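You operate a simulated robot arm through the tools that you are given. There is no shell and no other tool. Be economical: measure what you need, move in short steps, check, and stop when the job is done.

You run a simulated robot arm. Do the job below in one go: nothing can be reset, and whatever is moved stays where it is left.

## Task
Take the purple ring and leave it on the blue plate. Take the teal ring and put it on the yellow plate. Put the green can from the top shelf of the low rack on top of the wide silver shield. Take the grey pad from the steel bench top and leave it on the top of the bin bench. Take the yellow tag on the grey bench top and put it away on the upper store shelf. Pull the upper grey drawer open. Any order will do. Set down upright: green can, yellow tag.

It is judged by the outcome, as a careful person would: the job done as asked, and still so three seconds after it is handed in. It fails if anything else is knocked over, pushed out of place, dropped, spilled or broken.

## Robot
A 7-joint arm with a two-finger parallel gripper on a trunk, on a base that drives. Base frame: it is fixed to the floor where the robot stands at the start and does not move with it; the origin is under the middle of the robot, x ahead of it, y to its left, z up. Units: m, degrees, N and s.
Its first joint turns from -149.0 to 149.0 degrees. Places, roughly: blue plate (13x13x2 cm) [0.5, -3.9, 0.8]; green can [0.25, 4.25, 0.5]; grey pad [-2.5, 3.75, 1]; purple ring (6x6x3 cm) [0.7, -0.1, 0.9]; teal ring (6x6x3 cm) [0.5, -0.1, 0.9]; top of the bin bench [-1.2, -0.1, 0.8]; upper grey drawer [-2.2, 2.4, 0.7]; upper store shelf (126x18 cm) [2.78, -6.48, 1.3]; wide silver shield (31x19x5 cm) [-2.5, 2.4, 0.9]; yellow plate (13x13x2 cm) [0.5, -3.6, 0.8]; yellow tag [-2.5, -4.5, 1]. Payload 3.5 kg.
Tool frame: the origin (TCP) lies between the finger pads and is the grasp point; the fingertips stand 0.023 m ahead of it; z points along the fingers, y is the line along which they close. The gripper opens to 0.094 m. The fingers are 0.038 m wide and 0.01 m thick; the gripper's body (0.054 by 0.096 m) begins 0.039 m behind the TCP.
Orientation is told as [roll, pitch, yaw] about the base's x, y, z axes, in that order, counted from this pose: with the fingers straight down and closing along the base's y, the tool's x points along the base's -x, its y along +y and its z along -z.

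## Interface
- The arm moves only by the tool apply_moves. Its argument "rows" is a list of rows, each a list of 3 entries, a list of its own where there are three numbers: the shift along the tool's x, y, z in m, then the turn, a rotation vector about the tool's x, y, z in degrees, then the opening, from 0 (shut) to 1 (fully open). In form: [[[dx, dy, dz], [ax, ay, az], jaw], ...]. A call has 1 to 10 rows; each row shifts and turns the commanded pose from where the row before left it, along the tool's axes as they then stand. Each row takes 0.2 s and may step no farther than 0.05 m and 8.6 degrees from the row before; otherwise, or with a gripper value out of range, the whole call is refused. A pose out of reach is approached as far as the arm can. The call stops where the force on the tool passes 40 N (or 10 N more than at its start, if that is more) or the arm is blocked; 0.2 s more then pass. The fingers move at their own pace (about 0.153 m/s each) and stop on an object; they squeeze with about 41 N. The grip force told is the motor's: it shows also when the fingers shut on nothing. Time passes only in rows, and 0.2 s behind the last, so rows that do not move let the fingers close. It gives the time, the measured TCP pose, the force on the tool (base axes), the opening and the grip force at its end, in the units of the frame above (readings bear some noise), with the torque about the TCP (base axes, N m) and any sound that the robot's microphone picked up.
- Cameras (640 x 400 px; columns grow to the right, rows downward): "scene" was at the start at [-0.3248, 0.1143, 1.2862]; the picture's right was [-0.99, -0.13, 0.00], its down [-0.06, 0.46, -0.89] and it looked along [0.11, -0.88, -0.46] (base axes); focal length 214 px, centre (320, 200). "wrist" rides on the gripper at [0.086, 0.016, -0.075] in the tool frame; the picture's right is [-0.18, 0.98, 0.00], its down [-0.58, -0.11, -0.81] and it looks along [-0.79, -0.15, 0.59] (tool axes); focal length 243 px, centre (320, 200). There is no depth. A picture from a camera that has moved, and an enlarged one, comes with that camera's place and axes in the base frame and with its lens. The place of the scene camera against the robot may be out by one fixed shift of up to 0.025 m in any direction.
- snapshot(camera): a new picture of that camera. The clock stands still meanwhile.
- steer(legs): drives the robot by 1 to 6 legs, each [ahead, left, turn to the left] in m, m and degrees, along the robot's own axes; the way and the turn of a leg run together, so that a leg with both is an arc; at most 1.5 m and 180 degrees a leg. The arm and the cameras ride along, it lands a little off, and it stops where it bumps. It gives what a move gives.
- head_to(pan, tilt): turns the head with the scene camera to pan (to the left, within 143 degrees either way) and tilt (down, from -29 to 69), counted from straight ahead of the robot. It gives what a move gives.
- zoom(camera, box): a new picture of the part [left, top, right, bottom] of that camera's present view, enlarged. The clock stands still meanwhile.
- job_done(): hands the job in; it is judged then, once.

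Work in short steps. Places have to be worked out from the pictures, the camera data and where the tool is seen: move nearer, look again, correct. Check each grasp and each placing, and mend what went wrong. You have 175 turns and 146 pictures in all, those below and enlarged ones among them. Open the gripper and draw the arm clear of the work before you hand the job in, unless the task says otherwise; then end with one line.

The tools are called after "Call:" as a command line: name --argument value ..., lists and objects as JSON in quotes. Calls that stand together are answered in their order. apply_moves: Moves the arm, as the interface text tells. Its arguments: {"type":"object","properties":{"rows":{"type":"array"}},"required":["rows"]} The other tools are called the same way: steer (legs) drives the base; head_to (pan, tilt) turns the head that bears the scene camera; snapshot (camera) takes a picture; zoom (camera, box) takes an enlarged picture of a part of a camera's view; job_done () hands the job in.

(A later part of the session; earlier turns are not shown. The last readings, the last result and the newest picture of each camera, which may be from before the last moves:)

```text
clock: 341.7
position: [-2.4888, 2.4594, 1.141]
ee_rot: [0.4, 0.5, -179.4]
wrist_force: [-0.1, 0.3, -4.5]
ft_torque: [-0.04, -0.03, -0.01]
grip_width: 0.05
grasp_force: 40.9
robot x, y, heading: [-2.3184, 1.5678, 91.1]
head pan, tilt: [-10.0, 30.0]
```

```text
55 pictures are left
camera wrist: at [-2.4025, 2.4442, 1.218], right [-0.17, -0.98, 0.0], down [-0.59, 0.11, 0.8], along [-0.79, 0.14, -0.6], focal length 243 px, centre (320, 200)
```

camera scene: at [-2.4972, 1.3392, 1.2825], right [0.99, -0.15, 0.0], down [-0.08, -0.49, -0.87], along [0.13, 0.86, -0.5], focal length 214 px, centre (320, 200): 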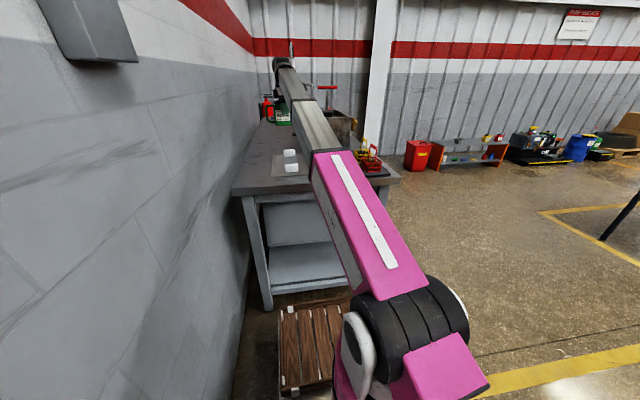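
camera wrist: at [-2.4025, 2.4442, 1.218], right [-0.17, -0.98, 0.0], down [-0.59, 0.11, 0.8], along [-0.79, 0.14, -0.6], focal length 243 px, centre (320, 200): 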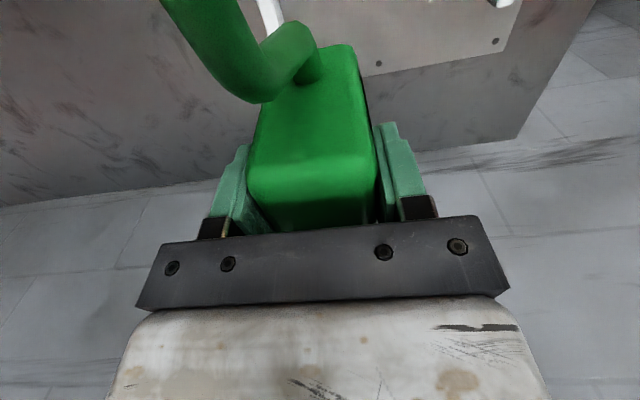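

The wrist view places the blocks at y≈2.29 and 2.505, matching the front view, so the shield centre is y≈2.40. I lower and shift there.

Call:
apply_moves --rows '[[[0.01, 0, 0.04], [0, 0, 0], 0], [[0, 0.03, 0.03], [0, 0, 0], 0], [[0, 0.03, 0.03], [0, 0, 0], 0], [[0, 0, 0.03], [0, 0, 0], 0]]'

Call:
snapshot --camera "wrist"

Call:
zoom --camera "scene" --box '[230, 90, 390, 200]'

```text
clock: 342.7
position: [-2.4752, 2.3999, 1.0119]
ee_rot: [0.3, 0.4, -179.4]
wrist_force: [0.6, -0.3, -4.5]
ft_torque: [-0.01, -0.02, -0.04]
grip_width: 0.0501
grasp_force: 40.8
robot x, y, heading: [-2.3195, 1.569, 91.4]
head pan, tilt: [-10.0, 30.0]
```

```text
54 pictures are left
camera wrist: at [-2.3896, 2.3839, 1.0874], right [-0.17, -0.98, 0.0], down [-0.59, 0.11, 0.8], along [-0.79, 0.14, -0.6], focal length 243 px, centre (320, 200)
```

wrist: 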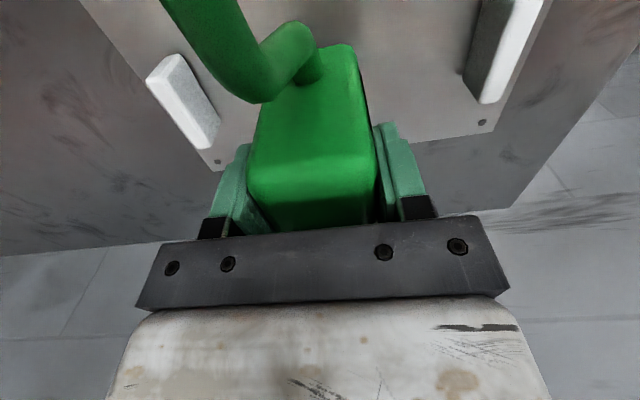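

```text
3.64 times, centred on (310, 145) of scene
camera zoom: at [-2.4972, 1.3392, 1.2825], right [0.99, -0.15, 0.0], down [-0.08, -0.49, -0.87], along [0.13, 0.86, -0.5], focal length 780 px, centre (356, 400)
```

zoom: 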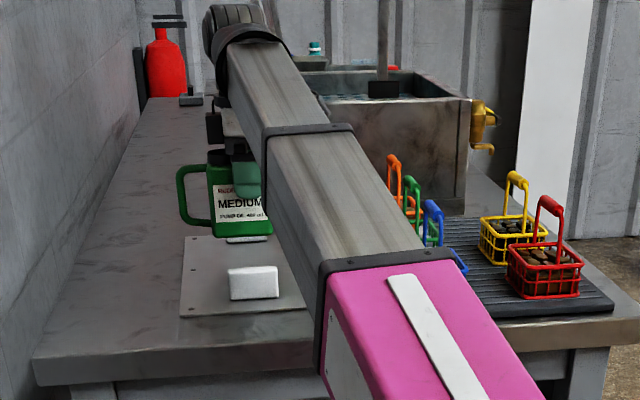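

Centred between the blocks. Lower 5.5 cm, then in fine steps.

Call:
apply_moves --rows '[[[0, 0, 0.03], [0, 0, 0], 0], [[0, 0, 0.025], [0, 0, 0], 0], [[0, 0, 0.004], [0, 0, 0], 0], [[0, 0, 0.003], [0, 0, 0], 0], [[0, 0, 0.003], [0, 0, 0], 0]]'

Call:
zoom --camera "scene" --box '[260, 120, 340, 180]'

```text
clock: 343.9
position: [-2.4761, 2.399, 0.9477]
ee_rot: [0.2, 0.5, -179.4]
wrist_force: [-0.3, 5.5, 32.6]
ft_torque: [1.17, 0.05, -0.07]
grip_width: 0.0492
grasp_force: 41.0
robot x, y, heading: [-2.3228, 1.5698, 91.2]
head pan, tilt: [-10.0, 30.0]
```

```text
6.67 times, centred on (300, 150) of scene
camera zoom: at [-2.4971, 1.3384, 1.2823], right [0.99, -0.15, 0.0], down [-0.08, -0.49, -0.87], along [0.13, 0.86, -0.5], focal length 1430 px, centre (453, 533)
```

zoom: 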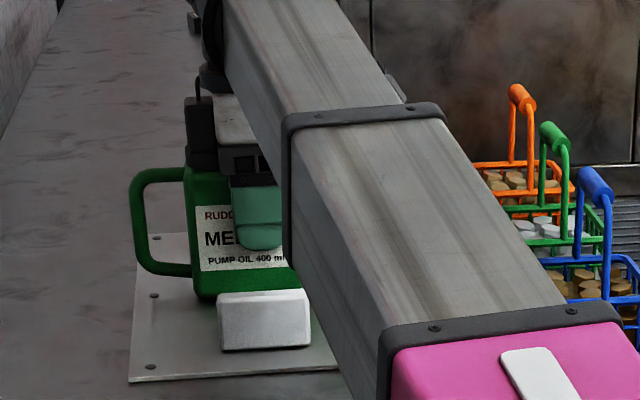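

Contact at 0.948. Relax, release, and rise.

Call:
apply_moves --rows '[[[0, 0, -0.002], [0, 0, 0], 0], [[0, 0, 0], [0, 0, 0], 0.5], [[0, 0, 0], [0, 0, 0], 0.85], [[0, 0, 0], [0, 0, 0], 0.85], [[0, 0, -0.02], [0, 0, 0], 0.85], [[0, 0, -0.03], [0, 0, 0], 0.85], [[0, 0, -0.04], [0, 0, 0], 0.85]]'

Call:
snapshot --camera "wrist"

Call:
zoom --camera "scene" --box '[260, 110, 340, 170]'

```text
clock: 345.5
position: [-2.4748, 2.3972, 1.0381]
ee_rot: [0.4, 0.5, -179.4]
wrist_force: [0.4, -0.5, 0.3]
ft_torque: [0.03, 0.01, -0.01]
grip_width: 0.0797
grasp_force: 0.0
robot x, y, heading: [-2.3246, 1.5677, 91.3]
head pan, tilt: [-10.0, 30.0]
```

```text
51 pictures are left
camera wrist: at [-2.3897, 2.383, 1.1142], right [-0.17, -0.98, 0.0], down [-0.59, 0.11, 0.8], along [-0.79, 0.14, -0.6], focal length 243 px, centre (320, 200)
```

wrist: 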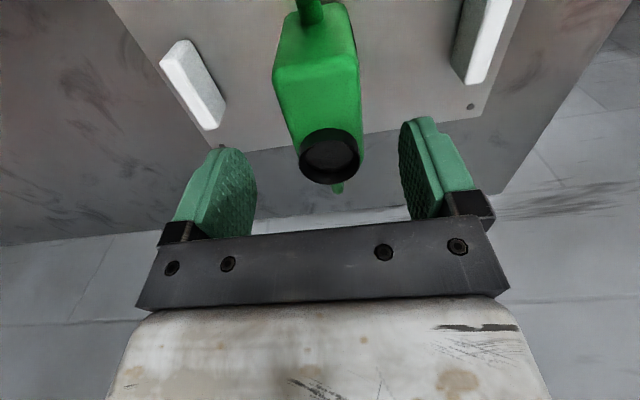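

```text
6.67 times, centred on (300, 140) of scene
camera zoom: at [-2.4972, 1.339, 1.2824], right [0.99, -0.15, 0.0], down [-0.08, -0.49, -0.87], along [0.13, 0.86, -0.5], focal length 1430 px, centre (453, 600)
```

zoom: 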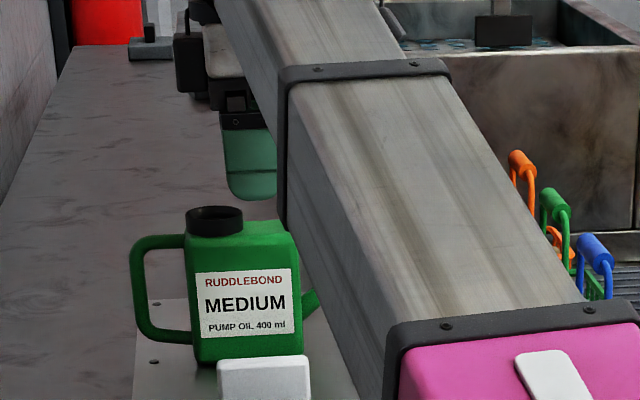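

Can stands on the shield. Rise, back out, and drive round to the front of the bench near y≈3.4.

Call:
apply_moves --rows '[[[0, 0, -0.04], [0, 0, 0], 0.85], [[0, -0.01, -0.04], [0, 0, 0], 0.85], [[0, -0.02, -0.02], [0, 0, 0], 0.85]]'

Call:
steer --legs '[[-0.32, 0, 0], [0, -1.25, 0], [1.2, 0, -1.3], [0.7, 0, 0]]'

Call:
head_to --pan 70 --tilt 20

Call:
zoom --camera "scene" --box '[180, 80, 460, 255]'

```text
clock: 346.3
position: [-2.4785, 2.4291, 1.1377]
ee_rot: [0.4, 0.5, -179.4]
wrist_force: [0.0, -0.6, 0.1]
ft_torque: [0.0, 0.01, 0.03]
grip_width: 0.08
grasp_force: 0.1
robot x, y, heading: [-2.3217, 1.5677, 91.3]
head pan, tilt: [-10.0, 30.0]
```

```text
clock: 363.3
position: [-1.1373, 4.0127, 1.138]
ee_rot: [0.4, 0.4, 177.3]
wrist_force: [-0.7, -0.3, 0.7]
ft_torque: [0.02, -0.02, 0.01]
grip_width: 0.0798
grasp_force: 0.0
robot x, y, heading: [-1.0334, 3.1489, 88.2]
head pan, tilt: [-10.0, 30.0]
```

```text
clock: 364.9
position: [-1.1374, 4.0116, 1.137]
ee_rot: [0.4, 0.6, 177.2]
wrist_force: [0.2, -0.2, 0.6]
ft_torque: [-0.01, -0.01, 0.01]
grip_width: 0.0798
grasp_force: 0.1
robot x, y, heading: [-1.0325, 3.1472, 87.9]
head pan, tilt: [70.0, 20.0]
```

```text
2.29 times, centred on (320, 168) of scene
camera zoom: at [-1.327, 2.8724, 1.2985], right [0.38, 0.93, 0.0], down [0.32, -0.13, -0.94], along [-0.87, 0.35, -0.34], focal length 490 px, centre (320, 274)
```

zoom: 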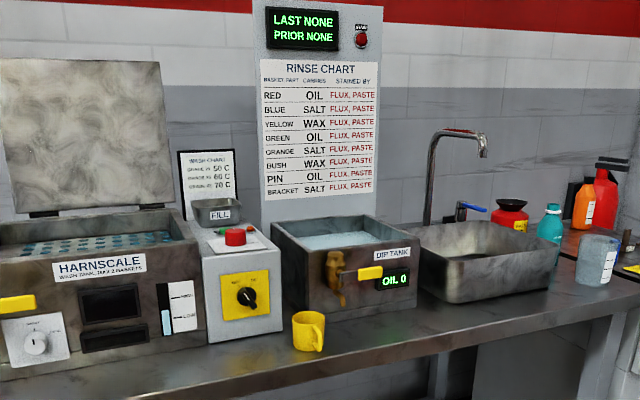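

The pad isn't visible from the front; it must be behind the sink. I'll swing the arm over toward the bench with the wrist camera turned along it: first rotate the tool 85°, then swing.

Call:
apply_moves --rows '[[[0, 0, 0], [0, 0, -8.5], 0.85], [[0, 0, 0], [0, 0, -8.5], 0.85], [[0, 0, 0], [0, 0, -8.5], 0.85], [[0, 0, 0], [0, 0, -8.5], 0.85], [[0, 0, 0], [0, 0, -8.5], 0.85], [[0, 0, 0], [0, 0, -8.5], 0.85], [[0, 0, 0], [0, 0, -8.5], 0.85], [[0, 0, 0], [0, 0, -8.5], 0.85], [[0, 0, 0], [0, 0, -8.5], 0.85], [[0, 0, 0], [0, 0, -8.5], 0.85]]'

Call:
apply_moves --rows '[[[-0.012, -0.044, 0], [0, 0, 0], 0.85], [[-0.012, -0.044, 0], [0, 0, 0], 0.85], [[-0.012, -0.044, 0], [0, 0, 0], 0.85], [[-0.012, -0.044, 0], [0, 0, 0], 0.85], [[-0.012, -0.044, 0], [0, 0, 0], 0.85], [[-0.012, -0.044, 0], [0, 0, 0], 0.85], [[-0.016, -0.044, 0], [0, 0, 0], 0.85], [[-0.02, -0.044, 0], [0, 0, 0], 0.85], [[-0.02, -0.044, 0], [0, 0, 0], 0.85], [[-0.03, -0.036, 0], [0, 0, 0], 0.85]]'

Call:
apply_moves --rows '[[[-0.034, -0.034, 0], [0, 0, 0], 0.85], [[-0.034, -0.034, 0], [0, 0, 0], 0.85], [[-0.034, -0.034, 0], [0, 0, 0], 0.85], [[-0.034, -0.034, 0], [0, 0, 0], 0.85], [[-0.034, -0.034, 0], [0, 0, 0], 0.85], [[-0.034, -0.034, 0], [0, 0, 0], 0.85], [[-0.034, -0.034, 0], [0, 0, 0], 0.85], [[-0.04, -0.02, 0], [0, 0, 0], 0.85]]'

```text
clock: 367.1
position: [-1.1372, 4.0131, 1.1376]
ee_rot: [0.5, -0.3, -97.7]
wrist_force: [-1.0, 0.1, -0.5]
ft_torque: [0.04, 0.01, -0.01]
grip_width: 0.0798
grasp_force: 0.1
robot x, y, heading: [-1.0324, 3.1441, 87.7]
head pan, tilt: [70.0, 20.0]
```

```text
clock: 369.2
position: [-1.5875, 3.9157, 1.1362]
ee_rot: [0.5, -0.3, -98.0]
wrist_force: [-0.1, -0.5, 0.1]
ft_torque: [0.03, 0.0, -0.02]
grip_width: 0.0798
grasp_force: 0.1
robot x, y, heading: [-1.0311, 3.1436, 88.1]
head pan, tilt: [70.0, 20.0]
```

```text
clock: 371.1
position: [-1.8808, 3.6768, 1.1323]
ee_rot: [0.7, -0.4, -97.9]
wrist_force: [-0.5, 0.5, -0.2]
ft_torque: [-0.01, 0.0, 0.05]
grip_width: 0.0801
grasp_force: 0.0
robot x, y, heading: [-1.0333, 3.1442, 87.7]
head pan, tilt: [70.0, 20.0]
```

Raise slightly and drive left 0.45 m to hover at the bench front zone.

Call:
apply_moves --rows '[[[0, 0, -0.04], [0, 0, 0], 0.85], [[0, 0, -0.03], [0, 0, 0], 0.85]]'

Call:
steer --legs '[[0.15, 0.45, 2]]'

Call:
snapshot --camera "wrist"

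Call:
snapshot --camera "scene"

```text
clock: 371.6
position: [-1.8817, 3.676, 1.2026]
ee_rot: [0.7, -0.3, -97.9]
wrist_force: [0.5, -0.1, 0.4]
ft_torque: [0.03, 0.05, 0.0]
grip_width: 0.0799
grasp_force: 0.2
robot x, y, heading: [-1.0338, 3.1481, 88.1]
head pan, tilt: [70.0, 20.0]
```

```text
clock: 374.4
position: [-2.3392, 3.8033, 1.2031]
ee_rot: [0.6, -0.3, -95.8]
wrist_force: [0.4, 1.0, 0.0]
ft_torque: [-0.02, 0.0, -0.02]
grip_width: 0.0799
grasp_force: 0.0
robot x, y, heading: [-1.4757, 3.2995, 89.7]
head pan, tilt: [70.0, 20.0]
```

```text
48 pictures are left
camera wrist: at [-2.3155, 3.8872, 1.2784], right [0.96, -0.28, 0.01], down [-0.17, -0.56, 0.81], along [-0.22, -0.78, -0.59], focal length 243 px, centre (320, 200)
```

wrist: 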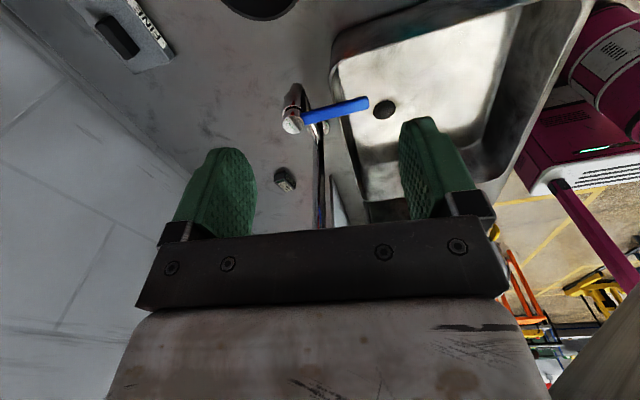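

```text
47 pictures are left
camera scene: at [-1.7561, 3.0198, 1.2985], right [0.34, 0.94, 0.0], down [0.32, -0.12, -0.94], along [-0.88, 0.32, -0.34], focal length 214 px, centre (320, 200)
```

scene: 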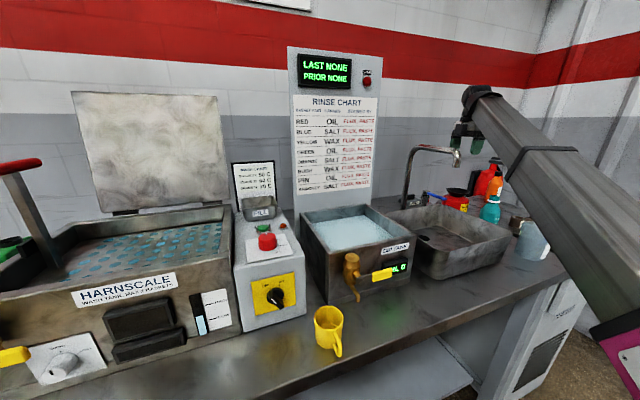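

The grey pad ("FINE", black handle) is near the wall at about (-2.61,3.82), behind the faucet and a red pot. I move the hand 0.2 m toward +y and up for a better overview.

Call:
apply_moves --rows '[[[0.04, 0, -0.015], [0, 0, 0], 0.85], [[0.04, 0, -0.015], [0, 0, 0], 0.85], [[0.04, 0, -0.015], [0, 0, 0], 0.85], [[0.04, 0, -0.01], [0, 0, 0], 0.85], [[0.04, 0, -0.01], [0, 0, 0], 0.85]]'

Call:
snapshot --camera "wrist"

Call:
head_to --pan 55 --tilt 15

Call:
zoom --camera "scene" --box '[180, 80, 460, 255]'

```text
clock: 375.6
position: [-2.3199, 4.0021, 1.2685]
ee_rot: [0.6, -0.3, -95.8]
wrist_force: [-0.1, 0.2, 0.7]
ft_torque: [0.0, 0.03, 0.0]
grip_width: 0.0797
grasp_force: 0.0
robot x, y, heading: [-1.4687, 3.3015, 89.9]
head pan, tilt: [70.0, 20.0]
```

```text
46 pictures are left
camera wrist: at [-2.2971, 4.0862, 1.3436], right [0.96, -0.28, 0.01], down [-0.17, -0.56, 0.81], along [-0.22, -0.78, -0.59], focal length 243 px, centre (320, 200)
```

wrist: 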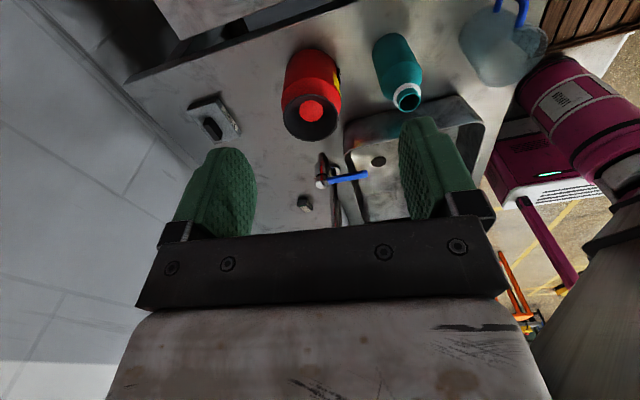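

```text
clock: 376.4
position: [-2.3215, 4.0011, 1.2683]
ee_rot: [0.5, -0.2, -95.8]
wrist_force: [0.9, 0.1, 0.2]
ft_torque: [-0.03, -0.03, -0.02]
grip_width: 0.08
grasp_force: 0.2
robot x, y, heading: [-1.4733, 3.3045, 89.9]
head pan, tilt: [55.0, 15.0]
```

```text
2.29 times, centred on (320, 168) of scene
camera zoom: at [-1.7451, 3.0415, 1.3066], right [0.57, 0.82, 0.0], down [0.21, -0.15, -0.97], along [-0.79, 0.55, -0.26], focal length 490 px, centre (320, 274)
```

zoom: 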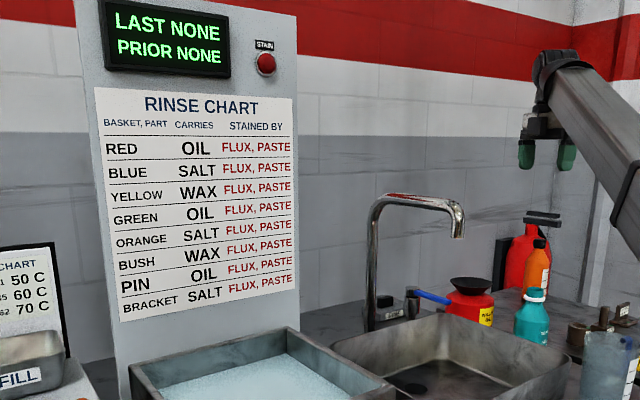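

Now I see pad, red pot and teal bottle. Zoom in on the pad to see how to grasp it.

Call:
zoom --camera "wrist" --box '[160, 50, 320, 170]'

Call:
zoom --camera "scene" --box '[320, 150, 480, 250]'

```text
3.33 times, centred on (240, 110) of wrist
camera zoom: at [-2.2965, 4.086, 1.3434], right [0.96, -0.28, 0.01], down [-0.17, -0.56, 0.81], along [-0.22, -0.78, -0.59], focal length 809 px, centre (587, 500)
```

zoom: 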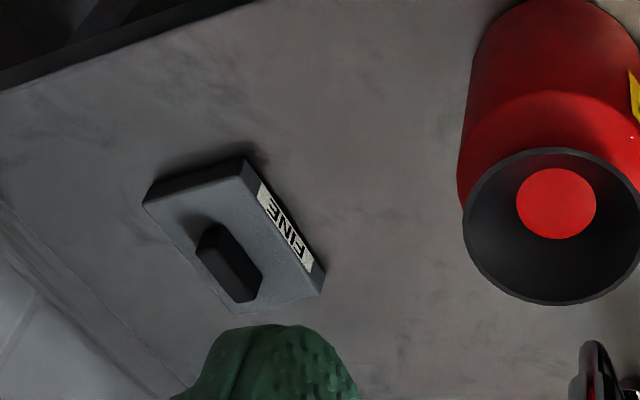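

```text
4.00 times, centred on (400, 200) of scene
camera zoom: at [-1.7451, 3.0415, 1.3066], right [0.57, 0.82, 0.0], down [0.21, -0.15, -0.97], along [-0.79, 0.55, -0.26], focal length 858 px, centre (0, 200)
```

zoom: 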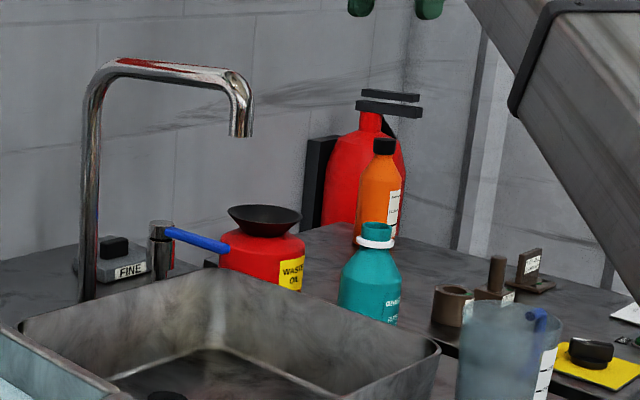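

The pad (≈7×9 cm, handle along y) is at (-2.594,3.838). My forearm must pass over the red pot rim (z≈1.01), so I'll use a long reach from about (-1.42,3.63), giving ~2 cm clearance, and watch it closely.

Call:
steer --legs '[[0.33, -0.05, 0]]'

Call:
apply_moves --rows '[[[-0.04, -0.02, 0], [0, 0, -5.8], 0.6], [[-0.04, -0.025, 0], [0, 0, 0], 0.6], [[-0.04, -0.025, 0], [0, 0, 0], 0.6], [[-0.04, -0.025, 0], [0, 0, 0], 0.6], [[-0.04, -0.025, 0], [0, 0, 0], 0.6], [[-0.04, -0.025, 0], [0, 0, 0], 0.6], [[-0.04, -0.025, 0], [0, 0, 0], 0.6], [[-0.04, -0.025, 0], [0, 0, 0], 0.6]]'

Call:
snapshot --camera "wrist"

```text
clock: 378.6
position: [-2.2682, 4.3372, 1.2687]
ee_rot: [0.6, -0.3, -95.8]
wrist_force: [-0.9, -0.3, 0.2]
ft_torque: [0.03, 0.02, 0.03]
grip_width: 0.08
grasp_force: 0.1
robot x, y, heading: [-1.4196, 3.6366, 90.0]
head pan, tilt: [55.0, 15.0]
```

```text
clock: 380.4
position: [-2.4651, 4.0222, 1.2692]
ee_rot: [0.5, -0.3, -90.1]
wrist_force: [-0.1, 0.7, -0.3]
ft_torque: [-0.01, 0.01, -0.03]
grip_width: 0.0563
grasp_force: 0.0
robot x, y, heading: [-1.4171, 3.6381, 89.7]
head pan, tilt: [55.0, 15.0]
```

```text
42 pictures are left
camera wrist: at [-2.451, 4.1081, 1.3439], right [0.98, -0.19, 0.01], down [-0.12, -0.58, 0.81], along [-0.15, -0.8, -0.59], focal length 243 px, centre (320, 200)
```

wrist: 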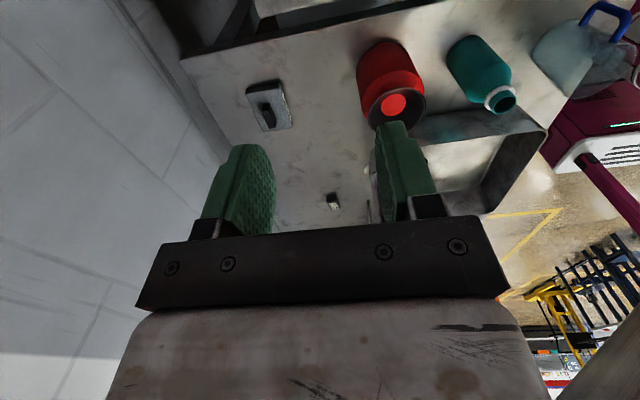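

Handle confirmed at ≈(-2.60,3.839). I move above it, staying high.

Call:
apply_moves --rows '[[[-0.03, -0.03, 0], [0, 0, 0], 0.55], [[-0.03, -0.03, 0], [0, 0, 0], 0.55], [[-0.03, -0.03, 0], [0, 0, 0], 0.55], [[-0.03, -0.03, 0.01], [0, 0, 0], 0.55], [[-0.02, -0.014, 0.02], [0, 0, 0], 0.55], [[0, 0, 0.03], [0, 0, 0], 0.55]]'

Call:
snapshot --camera "wrist"

Call:
head_to --pan 70 --tilt 15

Call:
snapshot --camera "scene"

```text
clock: 381.8
position: [-2.6014, 3.8773, 1.207]
ee_rot: [0.5, -0.4, -90.1]
wrist_force: [0.1, -0.6, -0.6]
ft_torque: [-0.03, 0.0, 0.01]
grip_width: 0.0518
grasp_force: 0.0
robot x, y, heading: [-1.421, 3.6362, 89.8]
head pan, tilt: [55.0, 15.0]
```

```text
41 pictures are left
camera wrist: at [-2.5869, 3.9646, 1.2817], right [0.98, -0.19, 0.01], down [-0.12, -0.58, 0.81], along [-0.14, -0.8, -0.59], focal length 243 px, centre (320, 200)
```

wrist: 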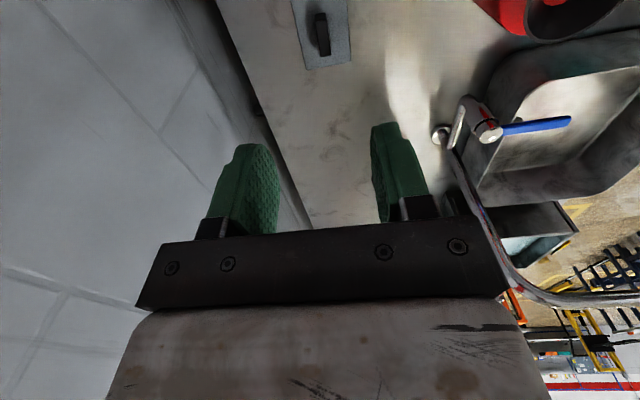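

```text
clock: 382.6
position: [-2.6013, 3.8795, 1.2071]
ee_rot: [0.5, -0.4, -90.1]
wrist_force: [-0.5, -0.6, 0.4]
ft_torque: [0.0, 0.02, 0.0]
grip_width: 0.0517
grasp_force: 0.0
robot x, y, heading: [-1.4197, 3.6405, 89.8]
head pan, tilt: [70.0, 15.0]
```

```text
40 pictures are left
camera scene: at [-1.7052, 3.3545, 1.3066], right [0.34, 0.94, 0.0], down [0.24, -0.09, -0.97], along [-0.91, 0.33, -0.26], focal length 214 px, centre (320, 200)
```

scene: 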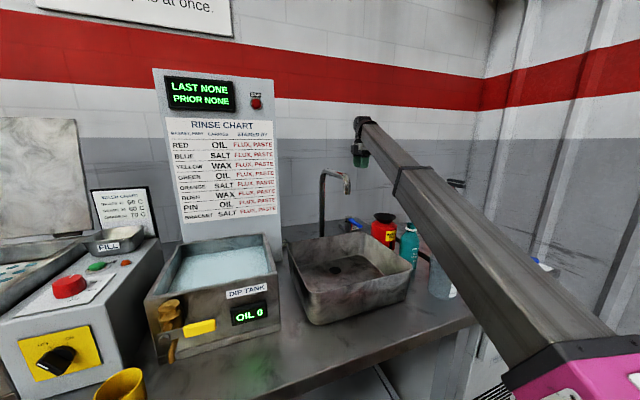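

Aligned in x; I shift to y=3.838 and lower to z≈1.03, then look at forearm clearance.

Call:
apply_moves --rows '[[[-0.02, -0.002, 0.03], [0, 0, 0], 0.55], [[-0.02, 0, 0.04], [0, 0, 0], 0.55], [[0, 0, 0.04], [0, 0, 0], 0.55], [[0, 0, 0.04], [0, 0, 0], 0.55], [[0, 0, 0.02], [0, 0, 0], 0.55]]'

Call:
zoom --camera "scene" --box '[300, 120, 500, 280]'

Call:
snapshot --camera "wrist"

```text
clock: 383.8
position: [-2.6014, 3.8392, 1.0378]
ee_rot: [0.5, -0.4, -90.0]
wrist_force: [0.5, -0.9, 0.2]
ft_torque: [-0.01, 0.0, 0.0]
grip_width: 0.0516
grasp_force: 0.0
robot x, y, heading: [-1.4212, 3.6371, 89.9]
head pan, tilt: [70.0, 15.0]
```

```text
2.50 times, centred on (400, 200) of scene
camera zoom: at [-1.7052, 3.3544, 1.3066], right [0.34, 0.94, 0.0], down [0.24, -0.09, -0.97], along [-0.91, 0.33, -0.26], focal length 536 px, centre (120, 200)
```

zoom: 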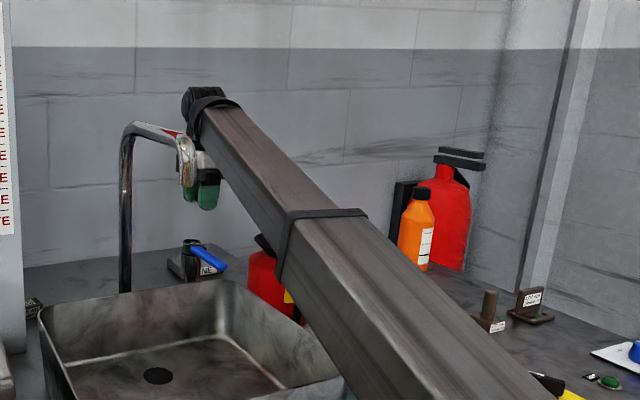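

```text
38 pictures are left
camera wrist: at [-2.5869, 3.9248, 1.113], right [0.98, -0.18, 0.01], down [-0.12, -0.58, 0.81], along [-0.14, -0.8, -0.59], focal length 243 px, centre (320, 200)
```

wrist: 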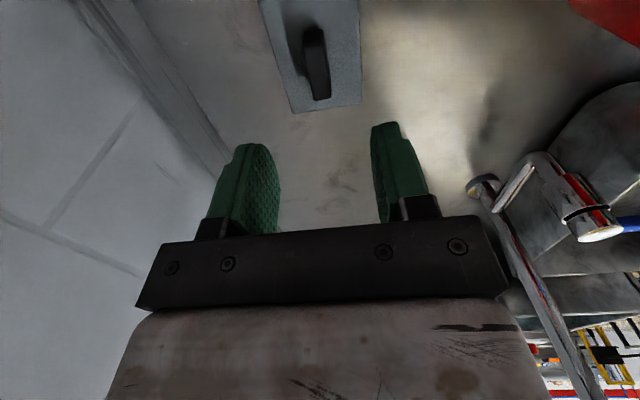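

Clearance to the pot looks like ~1–2 cm at final height. Lower in steps to z≈0.96 and check.

Call:
apply_moves --rows '[[[0, 0, 0.03], [0, 0, 0], 0.5], [[0, 0, 0.025], [0, 0, 0], 0.5], [[0, 0, 0.02], [0, 0, 0], 0.5]]'

Call:
zoom --camera "scene" --box '[330, 150, 430, 230]'

Call:
snapshot --camera "wrist"

```text
clock: 384.6
position: [-2.6007, 3.8363, 0.964]
ee_rot: [0.5, -0.4, -89.9]
wrist_force: [-0.1, 0.8, 0.3]
ft_torque: [0.0, -0.01, 0.02]
grip_width: 0.0469
grasp_force: 0.0
robot x, y, heading: [-1.4217, 3.6367, 90.0]
head pan, tilt: [70.0, 15.0]
```

```text
5.00 times, centred on (380, 190) of scene
camera zoom: at [-1.7052, 3.3544, 1.3066], right [0.34, 0.94, 0.0], down [0.24, -0.09, -0.97], along [-0.91, 0.33, -0.26], focal length 1072 px, centre (20, 250)
```

zoom: 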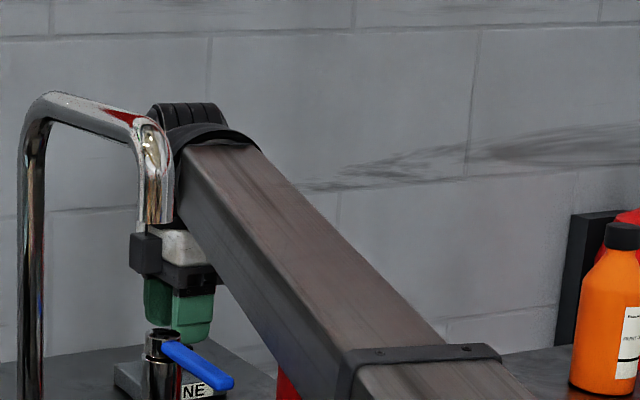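

```text
36 pictures are left
camera wrist: at [-2.5862, 3.9237, 1.0384], right [0.98, -0.18, 0.01], down [-0.12, -0.58, 0.81], along [-0.14, -0.8, -0.59], focal length 243 px, centre (320, 200)
```

wrist: 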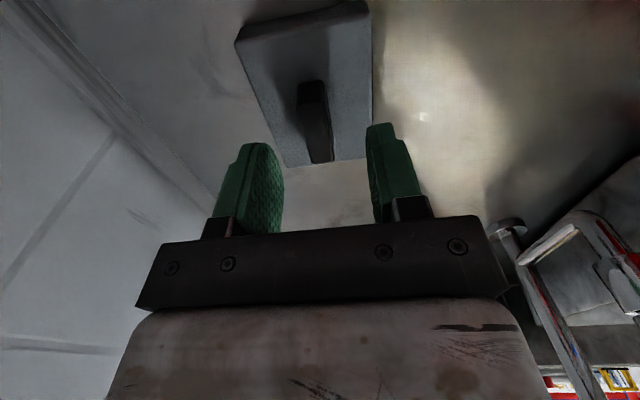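

All clear; handle is between the fingers, top ≈0.925. Lower 3.3 cm in small steps and close.

Call:
apply_moves --rows '[[[0, -0.004, 0.012], [0, 0, 0], 0.5], [[0, 0, 0.011], [0, 0, 0], 0.5], [[0, 0, 0.01], [0, 0, 0], 0.5], [[0, 0, 0], [0, 0, 0], 0.5]]'

Call:
zoom --camera "scene" --box '[330, 150, 430, 230]'

```text
clock: 385.6
position: [-2.605, 3.8371, 0.9361]
ee_rot: [0.3, -0.3, -90.0]
wrist_force: [-1.2, 0.0, -0.5]
ft_torque: [0.02, 0.0, 0.0]
grip_width: 0.047
grasp_force: 0.0
robot x, y, heading: [-1.4201, 3.635, 89.9]
head pan, tilt: [70.0, 15.0]
```

```text
5.00 times, centred on (380, 190) of scene
camera zoom: at [-1.7039, 3.3544, 1.307], right [0.34, 0.94, 0.0], down [0.24, -0.09, -0.97], along [-0.91, 0.33, -0.26], focal length 1072 px, centre (20, 250)
```

zoom: 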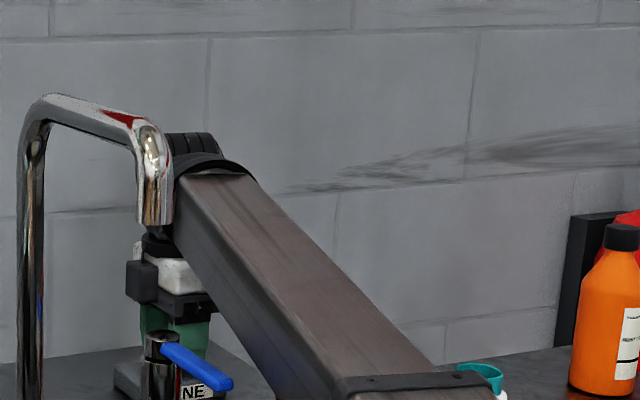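

Measured z is 5 mm above the command, so the forearm may be touching something; I won't go lower. Close here and see if the handle is caught.

Call:
apply_moves --rows '[[[0, 0, -0.004], [0, 0, 0], 0], [[0, 0, 0], [0, 0, 0], 0], [[0, 0, 0], [0, 0, 0], 0]]'

Call:
snapshot --camera "wrist"

```text
clock: 386.4
position: [-2.6042, 3.8371, 0.936]
ee_rot: [0.6, -0.4, -90.1]
wrist_force: [-0.1, -0.4, 0.6]
ft_torque: [-0.05, 0.04, -0.02]
grip_width: 0.0153
grasp_force: 40.7
robot x, y, heading: [-1.4162, 3.6372, 90.1]
head pan, tilt: [70.0, 15.0]
```

```text
34 pictures are left
camera wrist: at [-2.5896, 3.9229, 1.011], right [0.98, -0.18, 0.01], down [-0.12, -0.58, 0.81], along [-0.14, -0.8, -0.59], focal length 243 px, centre (320, 200)
```

wrist: 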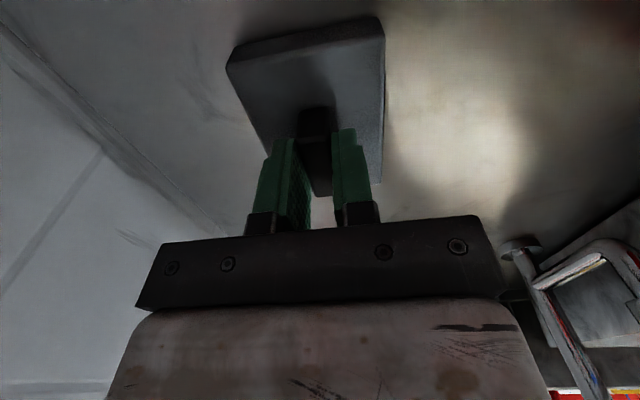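

Handle gripped (15 mm). Lift straight up.

Call:
apply_moves --rows '[[[0, 0, -0.02], [0, 0, 0], 0], [[0, 0, -0.03], [0, 0, 0], 0], [[0, 0, -0.04], [0, 0, 0], 0], [[0, 0, -0.04], [0, 0, 0], 0], [[0, 0, -0.04], [0, 0, 0], 0], [[0, 0, -0.04], [0, 0, 0], 0], [[0, 0, -0.03], [0, 0, 0], 0]]'

Call:
snapshot --camera "wrist"

Call:
zoom --camera "scene" --box '[300, 120, 500, 280]'

```text
clock: 388.0
position: [-2.6084, 3.8388, 1.1718]
ee_rot: [0.6, -0.4, -90.0]
wrist_force: [-0.3, 0.4, -1.9]
ft_torque: [-0.02, 0.01, -0.01]
grip_width: 0.0153
grasp_force: 41.1
robot x, y, heading: [-1.4198, 3.6371, 89.9]
head pan, tilt: [70.0, 15.0]
```

```text
33 pictures are left
camera wrist: at [-2.5938, 3.9249, 1.2475], right [0.98, -0.18, 0.01], down [-0.12, -0.58, 0.81], along [-0.14, -0.8, -0.59], focal length 243 px, centre (320, 200)
```

wrist: 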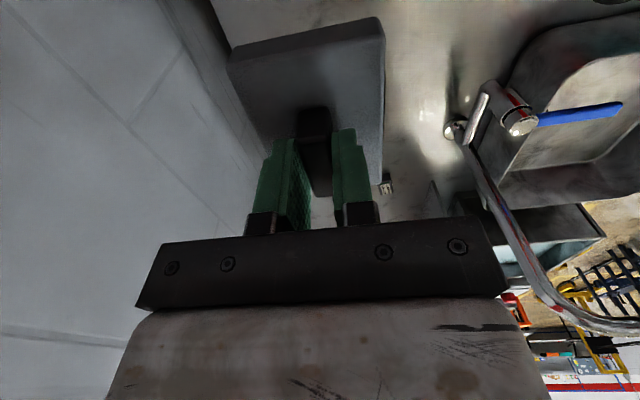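

```text
2.50 times, centred on (400, 200) of scene
camera zoom: at [-1.7054, 3.3545, 1.3066], right [0.34, 0.94, 0.0], down [0.24, -0.09, -0.97], along [-0.91, 0.33, -0.26], focal length 536 px, centre (120, 200)
```

zoom: 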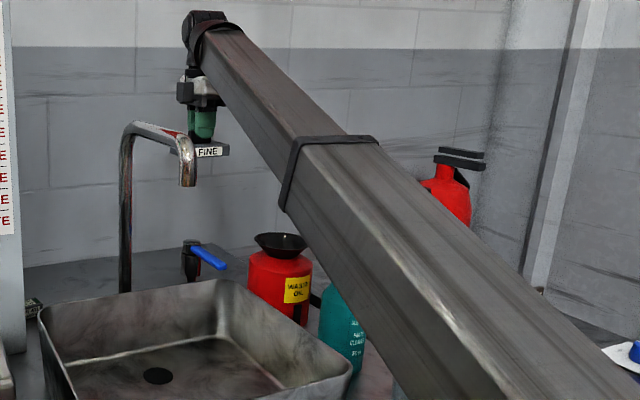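

Pad lifted; pot and bottle still upright. I drive out to +x, retract the arm, and re-check the bench.

Call:
steer --legs '[[0, -0.6, 0]]'

Call:
apply_moves --rows '[[[0, 0.045, 0.01], [0, 0, 0], 0], [[0, 0.045, 0.01], [0, 0, 0], 0], [[0, 0.045, 0.01], [0, 0, 0], 0], [[0, 0.045, 0.01], [0, 0, 0], 0], [[0, 0.045, 0.005], [0, 0, 0], 0], [[0, 0.045, 0.005], [0, 0, 0], 0]]'

Call:
zoom --camera "scene" --box '[280, 120, 440, 240]'

```text
clock: 391.4
position: [-2.001, 3.8353, 1.1727]
ee_rot: [0.5, -0.3, -90.1]
wrist_force: [-0.1, -0.1, -0.6]
ft_torque: [0.03, -0.02, 0.01]
grip_width: 0.015
grasp_force: 40.8
robot x, y, heading: [-0.8104, 3.6331, 90.2]
head pan, tilt: [70.0, 15.0]
```

```text
clock: 392.8
position: [-1.7307, 3.8348, 1.1261]
ee_rot: [0.4, -0.5, -89.8]
wrist_force: [-1.1, 0.1, -1.6]
ft_torque: [0.01, -0.01, -0.03]
grip_width: 0.0155
grasp_force: 40.7
robot x, y, heading: [-0.811, 3.639, 90.0]
head pan, tilt: [70.0, 15.0]
```

```text
3.33 times, centred on (360, 180) of scene
camera zoom: at [-1.0965, 3.353, 1.3066], right [0.34, 0.94, 0.0], down [0.24, -0.09, -0.97], along [-0.91, 0.33, -0.26], focal length 715 px, centre (187, 267)
```

zoom: 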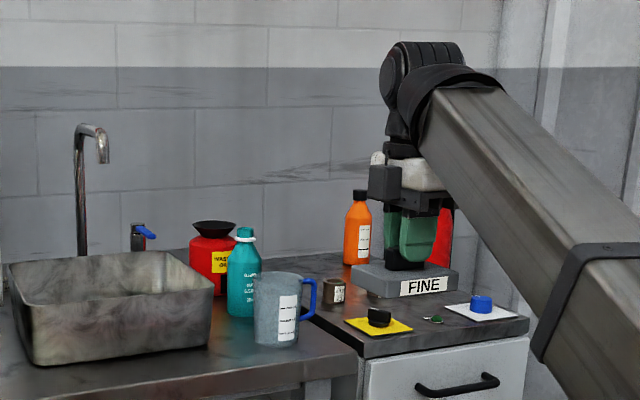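

Everything in place. Drive south toward the bin bench.

Call:
steer --legs '[[-1.0, 0, 0], [-0.9, 0, 0], [0, -0.75, 0]]'

Call:
head_to --pan 125 --tilt 25

Call:
snapshot --camera "scene"

```text
clock: 406.0
position: [-0.9901, 1.9214, 1.1257]
ee_rot: [0.4, -0.5, -91.1]
wrist_force: [-1.3, 0.1, -1.6]
ft_torque: [0.02, -0.06, -0.01]
grip_width: 0.0153
grasp_force: 41.3
robot x, y, heading: [-0.0753, 1.7017, 88.8]
head pan, tilt: [70.0, 15.0]
```

```text
clock: 407.3
position: [-0.9893, 1.9219, 1.1262]
ee_rot: [0.5, -0.3, -91.0]
wrist_force: [0.0, -0.1, -1.6]
ft_torque: [0.0, 0.01, 0.04]
grip_width: 0.0151
grasp_force: 41.0
robot x, y, heading: [-0.0762, 1.7001, 88.6]
head pan, tilt: [125.0, 25.0]
```

```text
30 pictures are left
camera scene: at [-0.3543, 1.3426, 1.2904], right [-0.56, 0.83, 0.0], down [0.35, 0.23, -0.91], along [-0.75, -0.5, -0.42], focal length 214 px, centre (320, 200)
```

scene: 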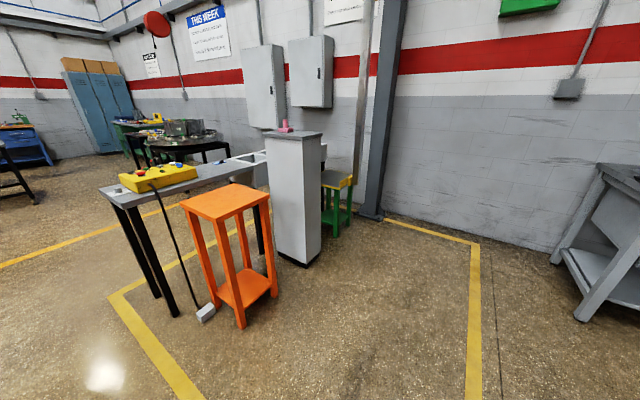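

Call:
zoom --camera "scene" --box '[90, 110, 340, 266]'

```text
2.56 times, centred on (215, 188) of scene
camera zoom: at [-0.3543, 1.3426, 1.2904], right [-0.56, 0.83, 0.0], down [0.35, 0.23, -0.91], along [-0.75, -0.5, -0.42], focal length 549 px, centre (589, 231)
```

zoom: 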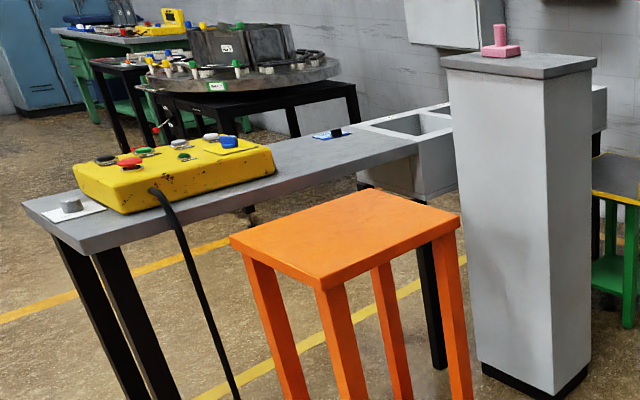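

Free spot on the bin bench near (-1.2,-0.13). I drive down the aisle to about (-0.1,-0.65), so the forearm comes in from the south-east past the yellow box.

Call:
steer --legs '[[-1.2, 0, 1.4], [-1.15, 0, 0]]'

Call:
apply_moves --rows '[[[0.045, -0.02, 0], [0, 0, 0], 0], [[0.045, -0.02, 0], [0, 0, 0], 0], [[0.045, -0.02, 0], [0, 0, 0], 0], [[0.045, -0.02, 0], [0, 0, 0], 0], [[0.045, -0.02, 0], [0, 0, 0], 0], [[0.045, -0.02, 0], [0, 0, 0], 0], [[0.04, -0.025, 0], [0, 0, 0], 0], [[0.02, -0.025, 0], [0, 0, 0], 0]]'

Call:
snapshot --camera "wrist"

```text
clock: 418.9
position: [-0.9894, -0.4722, 1.1262]
ee_rot: [0.5, -0.4, -88.8]
wrist_force: [0.2, 0.5, -2.6]
ft_torque: [-0.02, 0.02, 0.04]
grip_width: 0.0154
grasp_force: 40.8
robot x, y, heading: [-0.0628, -0.6519, 91.0]
head pan, tilt: [125.0, 25.0]
```

```text
clock: 420.6
position: [-1.1647, -0.1433, 1.1194]
ee_rot: [0.5, -0.4, -88.8]
wrist_force: [0.5, 0.6, -1.4]
ft_torque: [0.01, 0.01, 0.01]
grip_width: 0.0153
grasp_force: 40.8
robot x, y, heading: [-0.0635, -0.6517, 91.3]
head pan, tilt: [125.0, 25.0]
```

```text
28 pictures are left
camera wrist: at [-1.1529, -0.057, 1.1945], right [0.99, -0.16, 0.01], down [-0.1, -0.58, 0.81], along [-0.13, -0.8, -0.59], focal length 243 px, centre (320, 200)
```

wrist: 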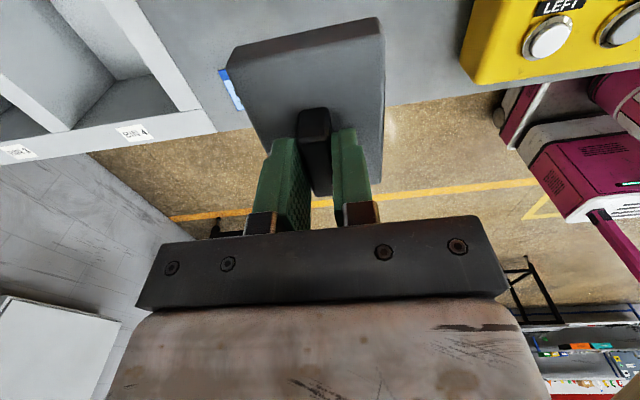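

Free area confirmed: x -1.29…-0.99, y -0.30…0.02. I lower toward (-1.135,-0.143).

Call:
apply_moves --rows '[[[0, 0.03, 0.03], [0, 0, 0], 0], [[0, 0, 0.045], [0, 0, 0], 0], [[0, 0, 0.045], [0, 0, 0], 0], [[0, 0, 0.045], [0, 0, 0], 0]]'

Call:
snapshot --camera "wrist"

Call:
head_to --pan 75 --tilt 30

Call:
snapshot --camera "scene"

```text
clock: 421.6
position: [-1.1319, -0.1458, 0.9566]
ee_rot: [0.5, -0.3, -88.8]
wrist_force: [0.7, 0.6, -1.0]
ft_torque: [0.04, -0.02, -0.04]
grip_width: 0.0155
grasp_force: 40.5
robot x, y, heading: [-0.0628, -0.6516, 91.2]
head pan, tilt: [125.0, 25.0]
```

```text
27 pictures are left
camera wrist: at [-1.1181, -0.0584, 1.0319], right [0.99, -0.16, 0.01], down [-0.1, -0.58, 0.81], along [-0.13, -0.8, -0.59], focal length 243 px, centre (320, 200)
```

wrist: 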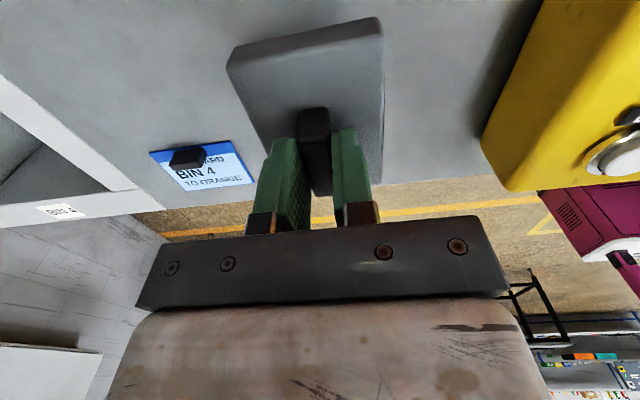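

```text
clock: 422.8
position: [-1.1312, -0.1452, 0.9573]
ee_rot: [0.5, -0.4, -88.8]
wrist_force: [-0.5, 1.5, -1.7]
ft_torque: [0.03, 0.02, -0.01]
grip_width: 0.0151
grasp_force: 40.5
robot x, y, heading: [-0.0635, -0.6489, 91.2]
head pan, tilt: [75.0, 30.0]
```

```text
26 pictures are left
camera scene: at [-0.3425, -0.9489, 1.2824], right [0.24, 0.97, 0.0], down [0.49, -0.12, -0.87], along [-0.84, 0.21, -0.5], focal length 214 px, centre (320, 200)
```

scene: 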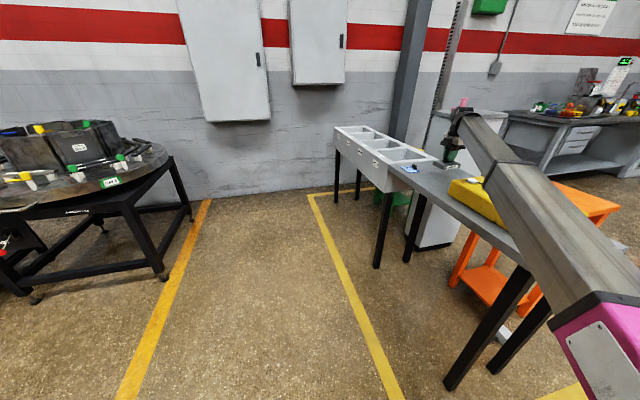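

Call:
apply_moves --rows '[[[0, 0, 0.025], [0, 0, 0], 0], [[0, 0, 0.015], [0, 0, 0], 0], [[0, 0, 0.008], [0, 0, 0], 0]]'

Call:
zoom --camera "scene" --box '[400, 90, 560, 240]'

```text
clock: 423.6
position: [-1.1304, -0.1454, 0.9103]
ee_rot: [0.4, -0.3, -88.8]
wrist_force: [0.1, -0.4, -2.4]
ft_torque: [-0.01, 0.02, 0.02]
grip_width: 0.0151
grasp_force: 40.9
robot x, y, heading: [-0.0619, -0.6504, 90.9]
head pan, tilt: [75.0, 30.0]
```

```text
2.67 times, centred on (480, 165) of scene
camera zoom: at [-0.3425, -0.9489, 1.2824], right [0.24, 0.97, 0.0], down [0.49, -0.12, -0.87], along [-0.84, 0.21, -0.5], focal length 572 px, centre (-107, 293)
```

zoom: 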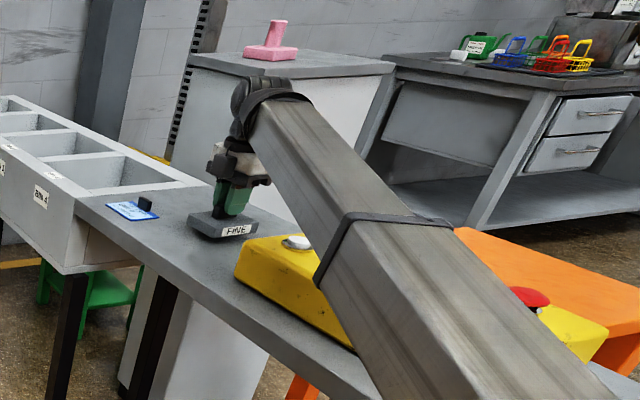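

Nearly down. Continue in 4 mm steps, watching force and commanded-versus-measured height.

Call:
apply_moves --rows '[[[0, 0, 0.005], [0, 0, 0], 0], [[0, 0, 0.005], [0, 0, 0], 0], [[0, 0, 0.004], [0, 0, 0], 0]]'

```text
clock: 424.4
position: [-1.1311, -0.1459, 0.8965]
ee_rot: [0.6, -0.5, -88.9]
wrist_force: [1.4, 0.8, 2.5]
ft_torque: [-0.16, 0.07, 0.03]
grip_width: 0.0153
grasp_force: 41.6
robot x, y, heading: [-0.062, -0.651, 91.0]
head pan, tilt: [75.0, 30.0]
```

Call:
apply_moves --rows '[[[0, 0, 0.002], [0, 0, 0], 0], [[0, 0, 0.002], [0, 0, 0], 0]]'

Call:
zoom --camera "scene" --box '[430, 140, 500, 190]'

```text
clock: 425.0
position: [-1.1309, -0.1468, 0.8934]
ee_rot: [0.5, -0.3, -88.8]
wrist_force: [5.2, -0.5, 29.3]
ft_torque: [0.02, 0.03, 0.01]
grip_width: 0.0157
grasp_force: 41.2
robot x, y, heading: [-0.0629, -0.6532, 90.7]
head pan, tilt: [75.0, 30.0]
```

```text
8.00 times, centred on (465, 165) of scene
camera zoom: at [-0.3412, -0.9493, 1.2826], right [0.24, 0.97, 0.0], down [0.48, -0.12, -0.87], along [-0.84, 0.21, -0.5], focal length 1716 px, centre (-840, 480)
```

zoom: 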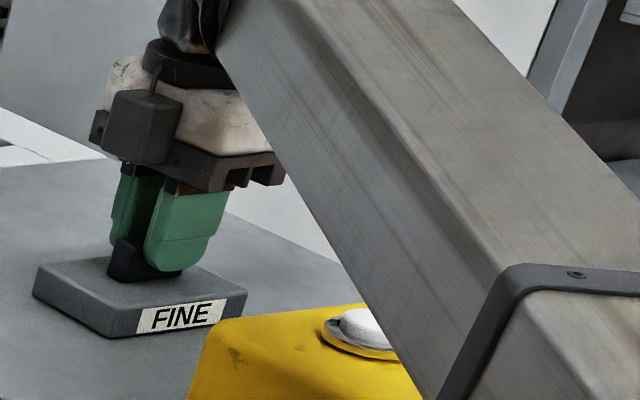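

Pad rests on the bench. Release and rise.

Call:
apply_moves --rows '[[[0, 0, -0.002], [0, 0, 0], 0], [[0, 0, 0], [0, 0, 0], 0.45], [[0, 0, 0], [0, 0, 0], 0.45], [[0, 0, -0.03], [0, 0, 0], 0.45], [[0, 0, -0.045], [0, 0, 0], 0.45], [[0, 0, -0.045], [0, 0, 0], 0.45], [[0, 0, -0.045], [0, 0, 0], 0.45], [[0, 0, -0.04], [0, 0, 0], 0.45]]'

Call:
zoom --camera "scene" --box '[400, 90, 560, 240]'

```text
clock: 426.8
position: [-1.1337, -0.1478, 1.0979]
ee_rot: [0.6, -0.5, -88.8]
wrist_force: [0.1, 0.4, -0.7]
ft_torque: [0.01, -0.01, 0.0]
grip_width: 0.0422
grasp_force: 0.1
robot x, y, heading: [-0.0671, -0.65, 91.0]
head pan, tilt: [75.0, 30.0]
```

```text
2.67 times, centred on (480, 165) of scene
camera zoom: at [-0.3425, -0.9489, 1.2824], right [0.24, 0.97, 0.0], down [0.49, -0.12, -0.87], along [-0.84, 0.21, -0.5], focal length 572 px, centre (-107, 293)
```

zoom: 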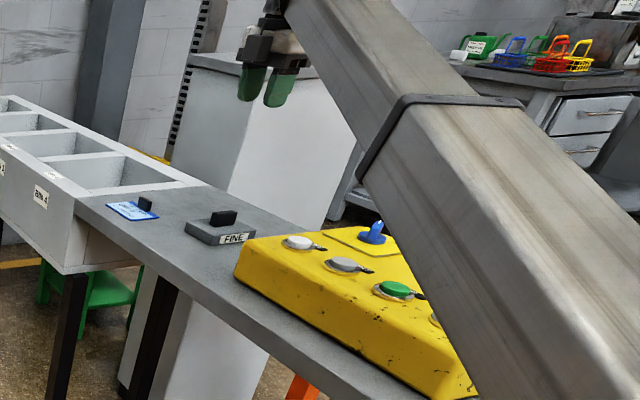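

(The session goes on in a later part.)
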